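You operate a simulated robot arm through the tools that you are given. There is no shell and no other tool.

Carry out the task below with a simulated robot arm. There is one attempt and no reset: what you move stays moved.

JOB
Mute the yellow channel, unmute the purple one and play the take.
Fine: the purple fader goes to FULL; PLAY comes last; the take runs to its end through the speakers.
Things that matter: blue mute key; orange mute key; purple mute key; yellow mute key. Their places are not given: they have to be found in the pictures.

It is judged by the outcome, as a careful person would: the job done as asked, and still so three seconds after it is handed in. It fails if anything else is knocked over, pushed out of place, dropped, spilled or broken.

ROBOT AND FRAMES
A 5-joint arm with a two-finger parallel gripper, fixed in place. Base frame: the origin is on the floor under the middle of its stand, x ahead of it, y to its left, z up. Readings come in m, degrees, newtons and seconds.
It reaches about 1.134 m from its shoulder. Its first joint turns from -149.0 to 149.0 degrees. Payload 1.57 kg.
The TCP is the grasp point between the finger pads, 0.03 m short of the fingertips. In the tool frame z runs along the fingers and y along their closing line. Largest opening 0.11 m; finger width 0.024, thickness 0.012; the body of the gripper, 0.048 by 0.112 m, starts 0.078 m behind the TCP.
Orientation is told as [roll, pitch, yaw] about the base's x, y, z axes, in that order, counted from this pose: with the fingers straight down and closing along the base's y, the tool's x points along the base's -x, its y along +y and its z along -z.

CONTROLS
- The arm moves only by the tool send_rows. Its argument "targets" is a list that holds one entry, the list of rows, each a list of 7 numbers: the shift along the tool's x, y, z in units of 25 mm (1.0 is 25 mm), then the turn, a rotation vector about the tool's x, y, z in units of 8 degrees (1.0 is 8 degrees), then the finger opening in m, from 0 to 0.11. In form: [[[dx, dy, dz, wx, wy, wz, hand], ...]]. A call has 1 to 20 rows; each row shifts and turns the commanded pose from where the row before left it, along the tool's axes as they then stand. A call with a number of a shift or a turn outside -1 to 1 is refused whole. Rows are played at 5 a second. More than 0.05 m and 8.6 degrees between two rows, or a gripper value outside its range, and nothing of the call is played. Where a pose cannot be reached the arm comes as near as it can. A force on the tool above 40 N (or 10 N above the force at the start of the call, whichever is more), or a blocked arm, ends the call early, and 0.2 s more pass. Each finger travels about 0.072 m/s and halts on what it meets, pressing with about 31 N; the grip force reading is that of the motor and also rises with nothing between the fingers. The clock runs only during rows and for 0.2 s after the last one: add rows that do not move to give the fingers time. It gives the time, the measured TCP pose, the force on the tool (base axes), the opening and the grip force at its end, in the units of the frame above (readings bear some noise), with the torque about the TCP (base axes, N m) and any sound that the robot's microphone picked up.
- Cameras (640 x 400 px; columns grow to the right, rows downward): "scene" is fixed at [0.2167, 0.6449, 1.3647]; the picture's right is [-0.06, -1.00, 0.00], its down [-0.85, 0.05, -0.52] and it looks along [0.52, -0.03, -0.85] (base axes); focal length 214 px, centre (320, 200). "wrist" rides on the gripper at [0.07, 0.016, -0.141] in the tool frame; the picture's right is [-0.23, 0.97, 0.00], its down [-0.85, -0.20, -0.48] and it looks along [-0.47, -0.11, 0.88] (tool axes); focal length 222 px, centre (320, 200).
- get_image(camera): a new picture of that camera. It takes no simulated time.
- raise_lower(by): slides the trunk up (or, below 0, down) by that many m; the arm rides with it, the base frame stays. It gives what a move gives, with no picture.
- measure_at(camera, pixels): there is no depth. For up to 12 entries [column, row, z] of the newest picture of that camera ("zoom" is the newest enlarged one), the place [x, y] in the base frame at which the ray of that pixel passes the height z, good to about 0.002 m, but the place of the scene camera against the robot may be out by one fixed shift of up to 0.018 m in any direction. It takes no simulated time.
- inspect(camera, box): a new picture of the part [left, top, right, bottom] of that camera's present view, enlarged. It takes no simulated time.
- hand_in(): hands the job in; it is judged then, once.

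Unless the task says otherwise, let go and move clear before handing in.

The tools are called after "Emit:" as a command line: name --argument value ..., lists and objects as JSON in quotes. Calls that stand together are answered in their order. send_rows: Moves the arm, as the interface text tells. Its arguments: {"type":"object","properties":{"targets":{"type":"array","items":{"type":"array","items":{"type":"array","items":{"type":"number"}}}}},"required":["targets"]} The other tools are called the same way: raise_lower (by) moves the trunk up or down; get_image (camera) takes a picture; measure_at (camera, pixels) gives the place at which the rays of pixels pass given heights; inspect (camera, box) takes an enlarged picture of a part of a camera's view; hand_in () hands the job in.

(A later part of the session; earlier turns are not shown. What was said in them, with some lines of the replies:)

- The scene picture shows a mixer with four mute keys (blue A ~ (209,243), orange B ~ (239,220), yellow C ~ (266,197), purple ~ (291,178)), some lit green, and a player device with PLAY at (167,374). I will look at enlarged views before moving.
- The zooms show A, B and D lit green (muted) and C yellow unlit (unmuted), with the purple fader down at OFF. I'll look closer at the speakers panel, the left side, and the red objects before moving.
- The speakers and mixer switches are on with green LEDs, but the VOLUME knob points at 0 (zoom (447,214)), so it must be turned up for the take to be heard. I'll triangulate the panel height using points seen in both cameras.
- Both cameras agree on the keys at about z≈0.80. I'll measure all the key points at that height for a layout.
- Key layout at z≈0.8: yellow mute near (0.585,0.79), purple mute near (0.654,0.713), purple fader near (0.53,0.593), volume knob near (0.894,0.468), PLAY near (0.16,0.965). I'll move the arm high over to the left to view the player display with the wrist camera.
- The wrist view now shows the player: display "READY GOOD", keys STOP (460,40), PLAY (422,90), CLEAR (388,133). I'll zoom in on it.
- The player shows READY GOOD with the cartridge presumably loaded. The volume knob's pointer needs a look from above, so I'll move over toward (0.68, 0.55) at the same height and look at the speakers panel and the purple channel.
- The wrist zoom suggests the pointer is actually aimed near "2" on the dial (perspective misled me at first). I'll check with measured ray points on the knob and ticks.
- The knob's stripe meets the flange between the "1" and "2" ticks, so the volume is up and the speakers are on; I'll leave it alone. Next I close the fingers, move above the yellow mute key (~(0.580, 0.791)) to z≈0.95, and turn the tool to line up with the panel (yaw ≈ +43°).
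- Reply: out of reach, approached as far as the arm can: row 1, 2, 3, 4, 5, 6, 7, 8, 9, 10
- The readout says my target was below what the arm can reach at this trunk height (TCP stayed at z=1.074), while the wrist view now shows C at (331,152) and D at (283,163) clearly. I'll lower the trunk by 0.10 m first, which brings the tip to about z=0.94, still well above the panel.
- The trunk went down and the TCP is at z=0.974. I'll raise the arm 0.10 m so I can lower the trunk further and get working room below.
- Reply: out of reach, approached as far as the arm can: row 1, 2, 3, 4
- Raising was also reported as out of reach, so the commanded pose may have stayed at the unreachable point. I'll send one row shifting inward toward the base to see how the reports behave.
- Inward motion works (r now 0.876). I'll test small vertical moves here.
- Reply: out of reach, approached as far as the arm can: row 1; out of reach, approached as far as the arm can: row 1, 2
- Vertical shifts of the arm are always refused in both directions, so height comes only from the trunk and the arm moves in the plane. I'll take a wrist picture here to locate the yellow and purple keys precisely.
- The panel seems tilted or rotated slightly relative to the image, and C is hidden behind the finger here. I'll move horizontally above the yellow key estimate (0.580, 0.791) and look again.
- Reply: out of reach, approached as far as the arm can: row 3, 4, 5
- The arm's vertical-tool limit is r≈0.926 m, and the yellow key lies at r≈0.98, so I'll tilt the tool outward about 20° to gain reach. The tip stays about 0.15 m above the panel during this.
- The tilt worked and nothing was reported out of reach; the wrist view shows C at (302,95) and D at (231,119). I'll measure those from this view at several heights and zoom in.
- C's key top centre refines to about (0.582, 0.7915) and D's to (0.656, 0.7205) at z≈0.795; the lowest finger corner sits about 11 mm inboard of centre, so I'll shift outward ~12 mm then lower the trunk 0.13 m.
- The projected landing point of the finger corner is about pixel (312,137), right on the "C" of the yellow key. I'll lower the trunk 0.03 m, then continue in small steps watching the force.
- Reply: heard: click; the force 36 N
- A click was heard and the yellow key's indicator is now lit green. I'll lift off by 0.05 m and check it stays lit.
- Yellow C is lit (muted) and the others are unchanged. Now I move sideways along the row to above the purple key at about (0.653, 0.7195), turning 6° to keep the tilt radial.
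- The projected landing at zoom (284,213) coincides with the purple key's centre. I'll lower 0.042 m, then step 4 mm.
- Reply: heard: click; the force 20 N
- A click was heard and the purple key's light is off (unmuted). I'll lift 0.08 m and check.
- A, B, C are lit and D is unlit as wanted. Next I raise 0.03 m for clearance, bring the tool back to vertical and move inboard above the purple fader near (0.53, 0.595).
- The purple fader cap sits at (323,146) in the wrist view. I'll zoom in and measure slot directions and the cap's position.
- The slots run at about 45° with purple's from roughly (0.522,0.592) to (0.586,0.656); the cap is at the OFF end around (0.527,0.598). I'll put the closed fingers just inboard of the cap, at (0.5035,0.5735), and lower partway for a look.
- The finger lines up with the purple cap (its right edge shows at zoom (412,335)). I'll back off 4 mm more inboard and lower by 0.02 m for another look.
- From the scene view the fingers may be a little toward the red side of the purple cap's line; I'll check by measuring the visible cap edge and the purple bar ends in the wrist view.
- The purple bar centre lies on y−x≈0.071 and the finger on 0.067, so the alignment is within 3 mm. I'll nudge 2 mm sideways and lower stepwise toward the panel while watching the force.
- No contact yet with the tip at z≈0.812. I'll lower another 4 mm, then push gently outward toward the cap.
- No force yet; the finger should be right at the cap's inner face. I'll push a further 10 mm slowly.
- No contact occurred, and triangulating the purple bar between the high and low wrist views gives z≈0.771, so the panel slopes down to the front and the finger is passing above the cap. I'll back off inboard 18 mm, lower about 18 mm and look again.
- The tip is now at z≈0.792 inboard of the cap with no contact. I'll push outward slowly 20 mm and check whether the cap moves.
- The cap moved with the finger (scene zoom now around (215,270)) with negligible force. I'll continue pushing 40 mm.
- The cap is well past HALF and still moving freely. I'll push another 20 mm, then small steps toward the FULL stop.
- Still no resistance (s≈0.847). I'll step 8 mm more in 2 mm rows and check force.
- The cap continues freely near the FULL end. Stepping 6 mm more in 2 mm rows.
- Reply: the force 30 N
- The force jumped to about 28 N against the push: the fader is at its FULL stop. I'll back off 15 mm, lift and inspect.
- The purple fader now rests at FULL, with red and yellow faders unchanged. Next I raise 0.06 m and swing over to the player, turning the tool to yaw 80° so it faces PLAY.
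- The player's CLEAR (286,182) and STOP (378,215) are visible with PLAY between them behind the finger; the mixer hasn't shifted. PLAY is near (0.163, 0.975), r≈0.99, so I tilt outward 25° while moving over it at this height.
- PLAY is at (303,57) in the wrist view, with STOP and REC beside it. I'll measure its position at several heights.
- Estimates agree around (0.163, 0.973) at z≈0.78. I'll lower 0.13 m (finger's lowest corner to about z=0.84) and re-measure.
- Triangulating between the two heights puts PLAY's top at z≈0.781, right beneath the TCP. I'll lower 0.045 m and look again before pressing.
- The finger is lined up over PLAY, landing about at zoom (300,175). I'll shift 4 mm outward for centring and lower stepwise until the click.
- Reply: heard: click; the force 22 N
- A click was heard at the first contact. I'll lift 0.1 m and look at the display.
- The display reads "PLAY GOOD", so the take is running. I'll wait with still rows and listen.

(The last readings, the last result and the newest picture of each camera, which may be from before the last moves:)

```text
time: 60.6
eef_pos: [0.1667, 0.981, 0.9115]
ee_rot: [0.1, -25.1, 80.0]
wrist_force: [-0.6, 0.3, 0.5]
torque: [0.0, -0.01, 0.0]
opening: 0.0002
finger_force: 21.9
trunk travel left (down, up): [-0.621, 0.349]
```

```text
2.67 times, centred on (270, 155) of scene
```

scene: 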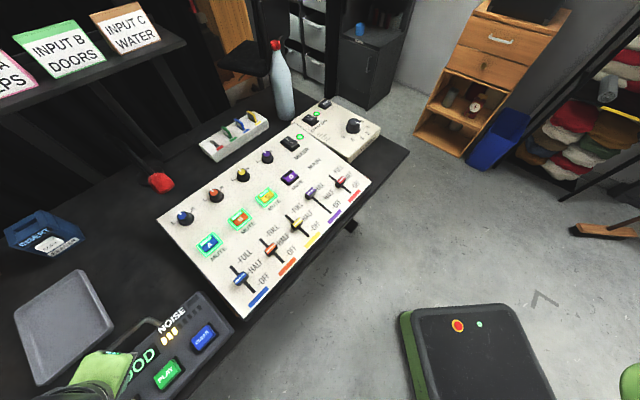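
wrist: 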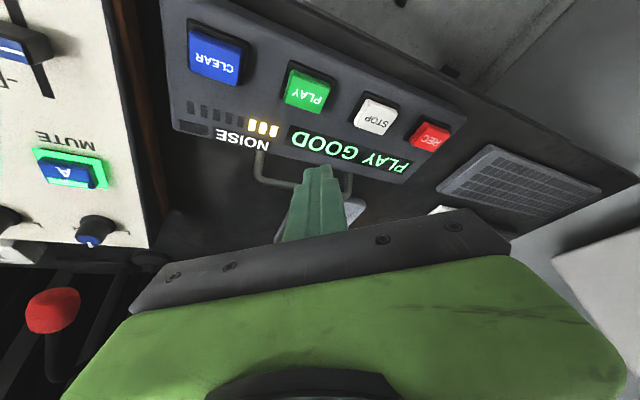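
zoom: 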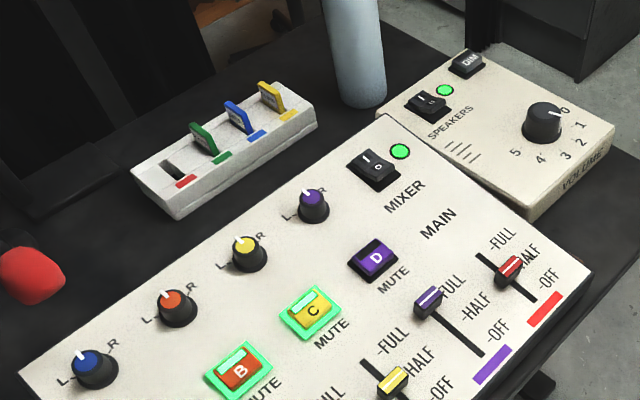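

The display went back to "READY GOOD", but no playback was heard through the microphone, so the sound path is suspect. I'll look closely at the speaker box's volume knob and DIM key again.

Emit:
inspect --camera "scene" --box '[336, 108, 384, 138]'

Emit:
inspect --camera "scene" --box '[296, 92, 344, 122]'

Emit:
inspect --camera "scene" --box '[275, 125, 323, 155]'

Emit:
inspect --camera "scene" --box '[290, 160, 370, 220]'

```text
13.33 times, centred on (360, 123) of scene
```

zoom: 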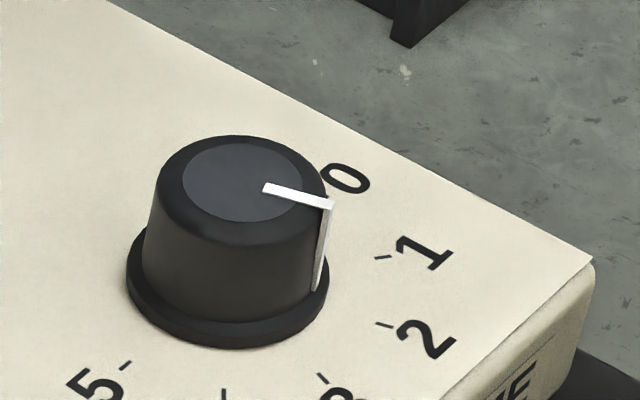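

```text
13.33 times, centred on (320, 107) of scene
```

zoom: 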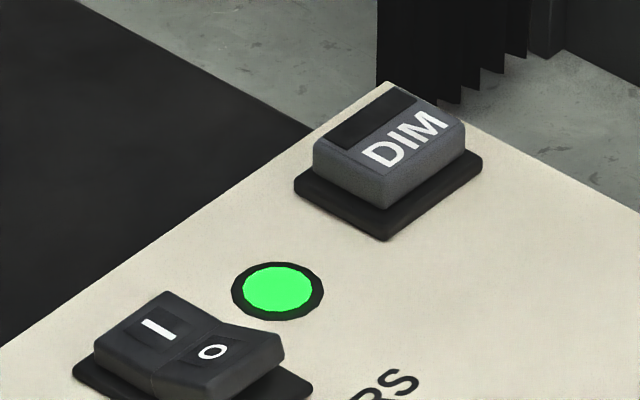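

```text
13.33 times, centred on (299, 140) of scene
```

zoom: 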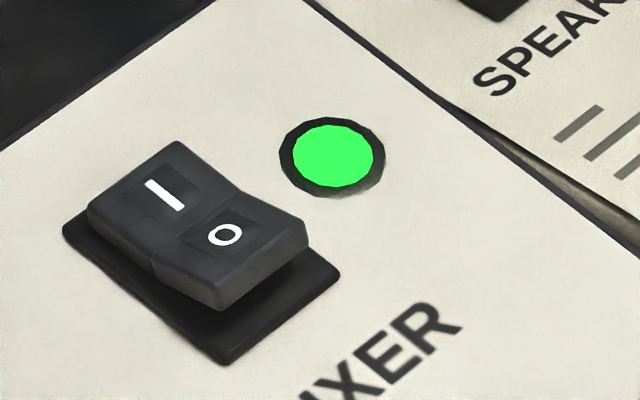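

```text
6.67 times, centred on (330, 190) of scene
```

zoom: 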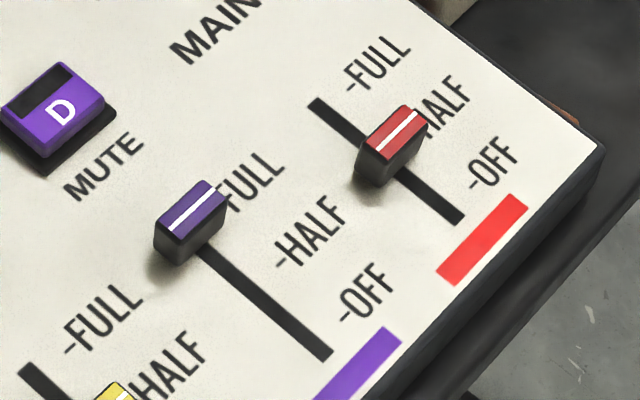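

The dial fit puts the pointer at about 2, both power LEDs are on and DIM is raised and dark, so the path looks open. I'll press PLAY once more and take pictures while it runs to see whether anything shows or is heard.

Emit:
raise_lower --by -0.08

Emit:
raise_lower --by -0.018

Emit:
raise_lower --by 0.06

Emit:
send_rows --targets '[[[0, 0, 0, 0, 0, 0, 0.0]]]'

Emit:
get_image --camera "wrist"

Emit:
get_image --camera "scene"

Emit:
inspect --camera "scene" --box '[270, 90, 390, 165]'

```text
time: 61.8
eef_pos: [0.1653, 0.9807, 0.8303]
ee_rot: [0.0, -25.2, 80.0]
wrist_force: [0.1, 0.2, 0.9]
torque: [0.01, -0.01, 0.0]
opening: 0.0
finger_force: 21.1
trunk travel left (down, up): [-0.541, 0.429]
```

```text
time: 62.5
eef_pos: [0.1657, 0.9794, 0.8141]
ee_rot: [0.0, -25.3, 80.0]
wrist_force: [0.5, 4.5, 12.0]
torque: [0.18, -0.01, -0.02]
opening: 0.0003
finger_force: 21.6
trunk travel left (down, up): [-0.523, 0.447]
heard: click
```

```text
time: 63.5
eef_pos: [0.1658, 0.9803, 0.8726]
ee_rot: [0.0, -25.2, 79.9]
wrist_force: [-0.4, 0.2, -0.4]
torque: [0.02, -0.02, 0.0]
opening: 0.0002
finger_force: 20.8
trunk travel left (down, up): [-0.583, 0.387]
```

```text
time: 63.9
eef_pos: [0.1658, 0.9789, 0.8726]
ee_rot: [0.0, -25.1, 80.1]
wrist_force: [-0.6, 0.3, 0.1]
torque: [-0.02, 0.01, -0.01]
opening: 0.0002
finger_force: 21.4
trunk travel left (down, up): [-0.583, 0.387]
```

```text
taken
```

wrist: 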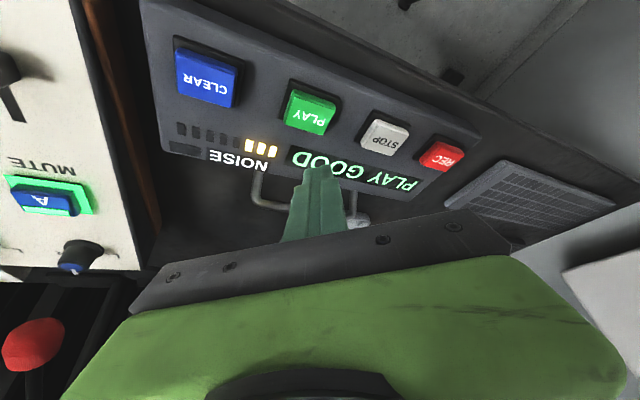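

```text
taken
```

scene: 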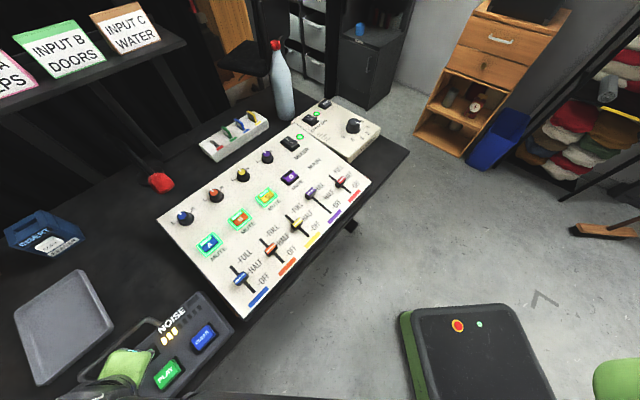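

```text
5.33 times, centred on (330, 128) of scene
```

zoom: 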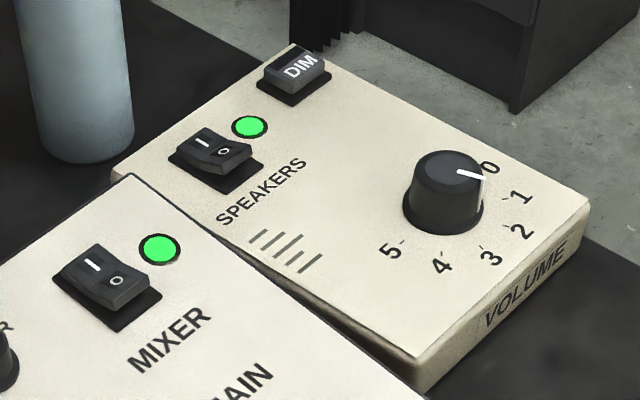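

It is playing again ("PLAY GOOD") with all indicators unchanged. I'll wait in short calls to its end and listen.

Emit:
send_rows --targets '[[[0, 0, 0, 0, 0, 0, 0.0], [0, 0, 0, 0, 0, 0, 0.0], [0, 0, 0, 0, 0, 0, 0.0]]]'

Emit:
inspect --camera "wrist" --box '[140, 0, 500, 220]'

Emit:
send_rows --targets '[[[0, 0, 0, 0, 0, 0, 0.0], [0, 0, 0, 0, 0, 0, 0.0], [0, 0, 0, 0, 0, 0, 0.0]]]'

Emit:
inspect --camera "wrist" --box '[140, 0, 500, 220]'

```text
time: 64.7
eef_pos: [0.1651, 0.9802, 0.8731]
ee_rot: [0.0, -25.0, 79.9]
wrist_force: [-0.3, 1.0, -0.4]
torque: [0.03, 0.03, -0.02]
opening: 0.0
finger_force: 21.7
trunk travel left (down, up): [-0.583, 0.387]
```

```text
1.78 times, centred on (320, 110) of wrist
```

zoom: 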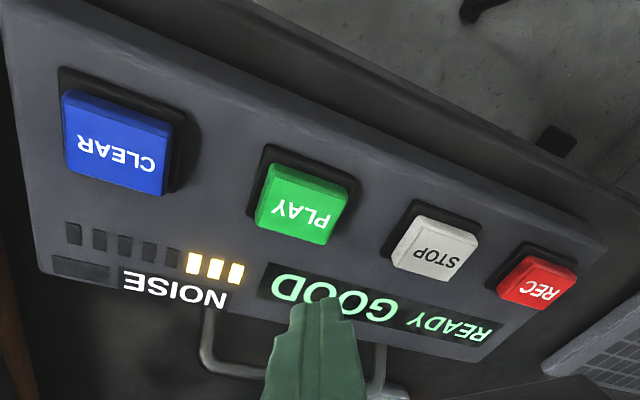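

```text
time: 65.5
eef_pos: [0.1665, 0.9793, 0.873]
ee_rot: [0.0, -25.1, 79.9]
wrist_force: [0.4, -0.2, -0.4]
torque: [0.01, 0.0, -0.01]
opening: 0.0
finger_force: 21.3
trunk travel left (down, up): [-0.583, 0.387]
```

```text
1.78 times, centred on (320, 110) of wrist
```

zoom: 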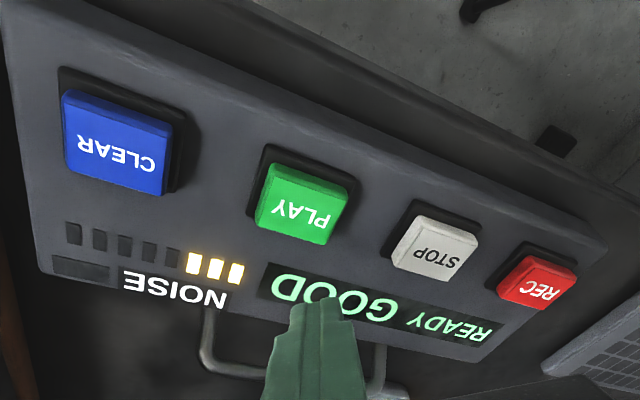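

The take ran about 2 s and finished ("READY GOOD"); only the key click was reported. Before deciding, I'll lift clear, untilt and swing back over the mixer to verify the fader, mute lights and volume from close up.

Emit:
raise_lower --by 0.12

Emit:
send_rows --targets '[[[0.844, 0, -0.087, 0, 0.5208, 0, 0.0], [0.831, 0, -0.071, 0, 0.5208, 0, 0.0], [0.82, 0, -0.058, 0, 0.5208, 0, 0.0], [0.811, 0, -0.048, 0, 0.5208, 0, 0.0], [0.805, 0, -0.039, 0, 0.5208, 0, 0.0], [0.802, 0, -0.032, 0, 0.5208, 0, 0.0], [0, 0, 0, 0, 0, 0, 0.0]]]'

Emit:
send_rows --targets '[[[0.294, -0.904, 0, 0, 0, 0.21875, 0.0], [0.266, -0.913, 0, 0, 0, 0.21875, 0.0], [0.238, -0.921, 0, 0, 0, 0.21875, 0.0], [0.21, -0.928, 0, 0, 0, 0.21875, 0.0], [0.181, -0.934, 0, 0, 0, 0.21875, 0.0], [0.153, -0.939, 0, 0, 0, 0.21875, 0.0], [0.124, -0.943, 0, 0, 0, 0.21875, 0.0], [0.095, -0.946, 0, 0, 0, 0.21875, 0.0], [0.066, -0.949, 0, 0, 0, 0.21875, 0.0], [0.037, -0.95, 0, 0, 0, 0.21875, 0.0], [0.008, -0.951, 0, 0, 0, 0.21875, 0.0], [-0.021, -0.951, 0, 0, 0, 0.21875, 0.0], [-0.05, -0.95, 0, 0, 0, 0.21875, 0.0], [-0.079, -0.948, 0, 0, 0, 0.21875, 0.0], [-0.108, -0.945, 0, 0, 0, 0.21875, 0.0], [-0.136, -0.941, 0, 0, 0, 0.21875, 0.0], [-0.165, -0.937, 0, 0, 0, 0.21875, 0.0], [-0.194, -0.931, 0, 0, 0, 0.21875, 0.0], [-0.222, -0.925, 0, 0, 0, 0.21875, 0.0], [-0.25, -0.918, 0, 0, 0, 0.21875, 0.0]]]'

Emit:
send_rows --targets '[[[-0.4, -0.8, 0, 0, 0, 0, 0.0], [-0.4, -0.8, 0, 0, 0, 0, 0.0], [-0.4, -0.8, 0, 0, 0, 0, 0.0], [0, 0, 0, 0, 0, 0, 0.0]]]'

Emit:
get_image --camera "wrist"

```text
time: 67.0
eef_pos: [0.1652, 0.9797, 0.9923]
ee_rot: [0.0, -25.1, 80.0]
wrist_force: [-0.4, 0.0, -0.6]
torque: [0.01, 0.0, 0.04]
opening: 0.0
finger_force: 21.5
trunk travel left (down, up): [-0.703, 0.267]
```

```text
time: 68.5
eef_pos: [0.1451, 0.8621, 0.9707]
ee_rot: [-0.1, -0.1, 80.0]
wrist_force: [-0.5, 0.0, -0.1]
torque: [-0.02, -0.04, -0.02]
opening: 0.0
finger_force: 21.5
trunk travel left (down, up): [-0.703, 0.267]
```

```text
time: 72.8
eef_pos: [0.5672, 0.6395, 0.9694]
ee_rot: [0.1, -0.1, 45.1]
wrist_force: [0.2, 0.4, -0.5]
torque: [0.02, -0.02, 0.0]
opening: 0.0
finger_force: 21.5
trunk travel left (down, up): [-0.703, 0.267]
```

```text
time: 73.8
eef_pos: [0.6285, 0.6197, 0.9708]
ee_rot: [0.1, -0.1, 45.0]
wrist_force: [-0.6, 0.1, 0.4]
torque: [-0.01, -0.03, -0.02]
opening: 0.0
finger_force: 21.4
trunk travel left (down, up): [-0.703, 0.267]
```

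```text
taken
```

wrist: 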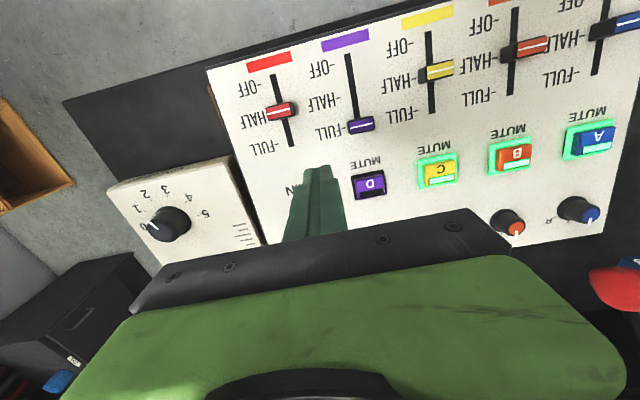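

The whole purple channel and volume knob are now visible: the purple cap sits at FULL (360,125), D unlit, A/B/C lit. I'll zoom on the fader and the volume knob.

Emit:
inspect --camera "wrist" --box '[300, 40, 444, 130]'

Emit:
inspect --camera "wrist" --box '[110, 165, 238, 245]'

Emit:
inspect --camera "wrist" --box '[330, 110, 640, 250]'

Emit:
inspect --camera "wrist" --box '[225, 50, 353, 130]'

```text
4.44 times, centred on (372, 85) of wrist
```

zoom: 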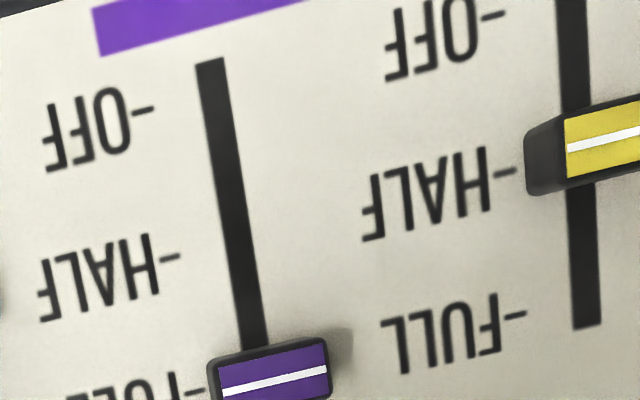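

```text
5.00 times, centred on (174, 205) of wrist
```

zoom: 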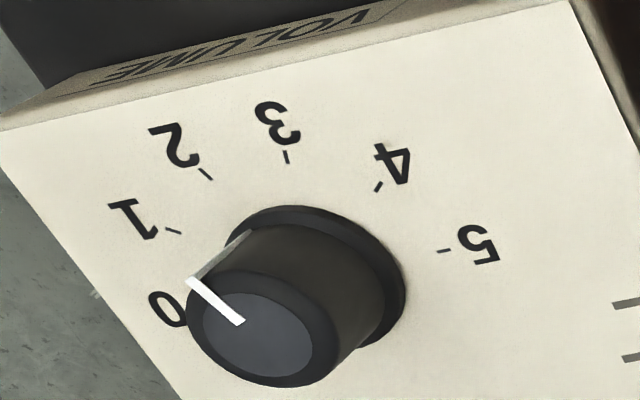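

```text
2.06 times, centred on (485, 180) of wrist
```

zoom: 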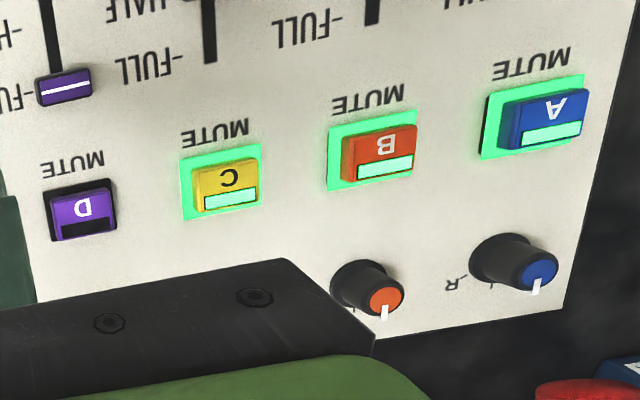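

```text
5.00 times, centred on (289, 90) of wrist
```

zoom: 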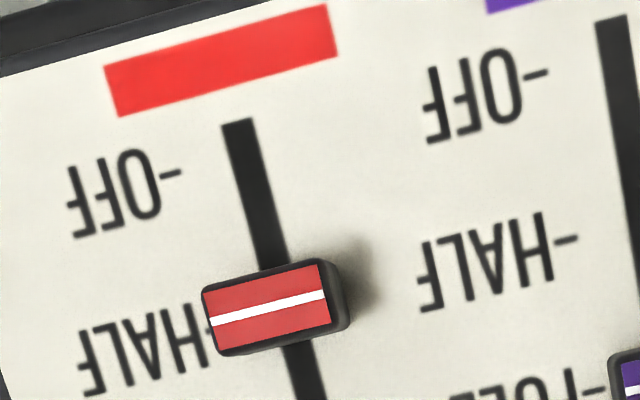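

The dial fit on this view gives the pointer exactly at 2, the purple fader is at FULL, main is still at HALF, D is unlit and A/B/C are lit, and the take has played to its end after all of that. I'll raise the arm clear and do a last check of the whole scene.

Emit:
raise_lower --by 0.12

Emit:
send_rows --targets '[[[1, -0.5, 0, 0, 0, 0, 0.0], [1, -0.5, 0, 0, 0, 0, 0.0], [1, -0.5, 0, 0, 0, 0, 0.0], [1, -0.5, 0, 0, 0, 0, 0.0], [1, -0.5, 0, 0, 0, 0, 0.0], [1, -0.5, 0, 0, 0, 0, 0.0], [1, -0.5, 0, 0, 0, 0, 0.0], [1, -0.5, 0, 0, 0, 0, 0.0], [0, 0, 0, 0, 0, 0, 0.0]]]'

Emit:
get_image --camera "scene"

Emit:
inspect --camera "scene" --box '[150, 90, 390, 240]'

Emit:
inspect --camera "scene" --box '[0, 200, 250, 400]'

```text
time: 75.2
eef_pos: [0.6287, 0.6196, 1.0902]
ee_rot: [0.0, -0.1, 45.0]
wrist_force: [-0.8, -0.1, 0.6]
torque: [0.0, 0.01, 0.02]
opening: 0.0
finger_force: 21.1
trunk travel left (down, up): [-0.823, 0.147]
```

```text
time: 77.2
eef_pos: [0.5563, 0.4071, 1.0899]
ee_rot: [0.0, -0.1, 44.9]
wrist_force: [-0.1, 0.5, -0.1]
torque: [0.0, 0.01, -0.04]
opening: 0.0003
finger_force: 21.4
out of reach, approached as far as the arm can: row 8
trunk travel left (down, up): [-0.823, 0.147]
```

```text
taken
```

scene: 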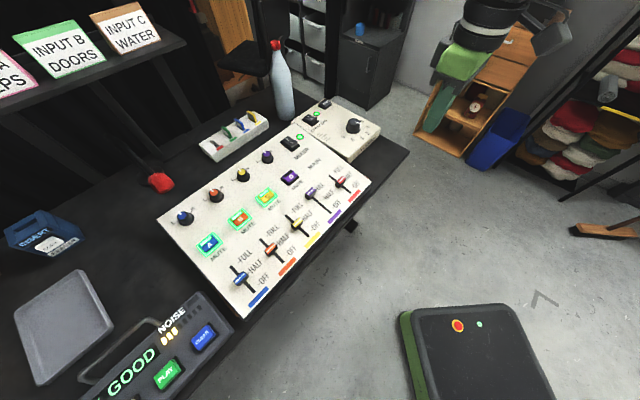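

```text
2.67 times, centred on (270, 165) of scene
```

zoom: 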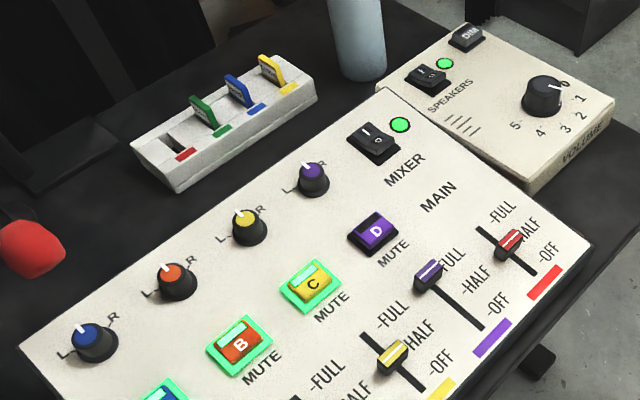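

```text
2.00 times, centred on (125, 300) of scene
```

zoom: 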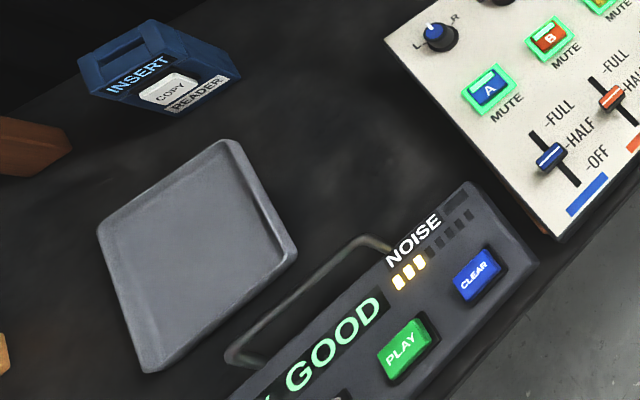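

The final scene view shows A, B and C lit and D unlit. The purple fader is at FULL, with the mixer, player and other objects where they started. The take has ended (the display reads GOOD) and the arm is clear, so I'm handing in.

Emit:
hand_in

```text
The job is handed in.
```

The yellow channel is muted, the purple channel is unmuted with its fader at FULL, and PLAY was the last thing pressed. I could not confirm by ear that the take came out of the speakers.

- **Mutes:** the yellow key's light came on and the purple key's went off, each with a click. Blue and orange stayed lit (muted), as they were at the start.
- **Fader:** I pushed the purple fader until it hit its end stop, and a close view showed it at FULL. The main fader was left at HALF.
- **Play:** I pressed PLAY twice. Both times the display went from "PLAY GOOD" back to "READY GOOD", so the take ran to its end.
- **Sound:** the robot's microphone reported only the key clicks, never the take itself. After the first silent run I checked the visible controls and played it again with the same result. The mixer and speakers lights are green, DIM is off and the volume knob points at 2. I left the volume alone because it was not at zero and the job didn't ask for it to change.

Nothing else in the final pictures looks moved or knocked over, and the arm is clear of the desk.
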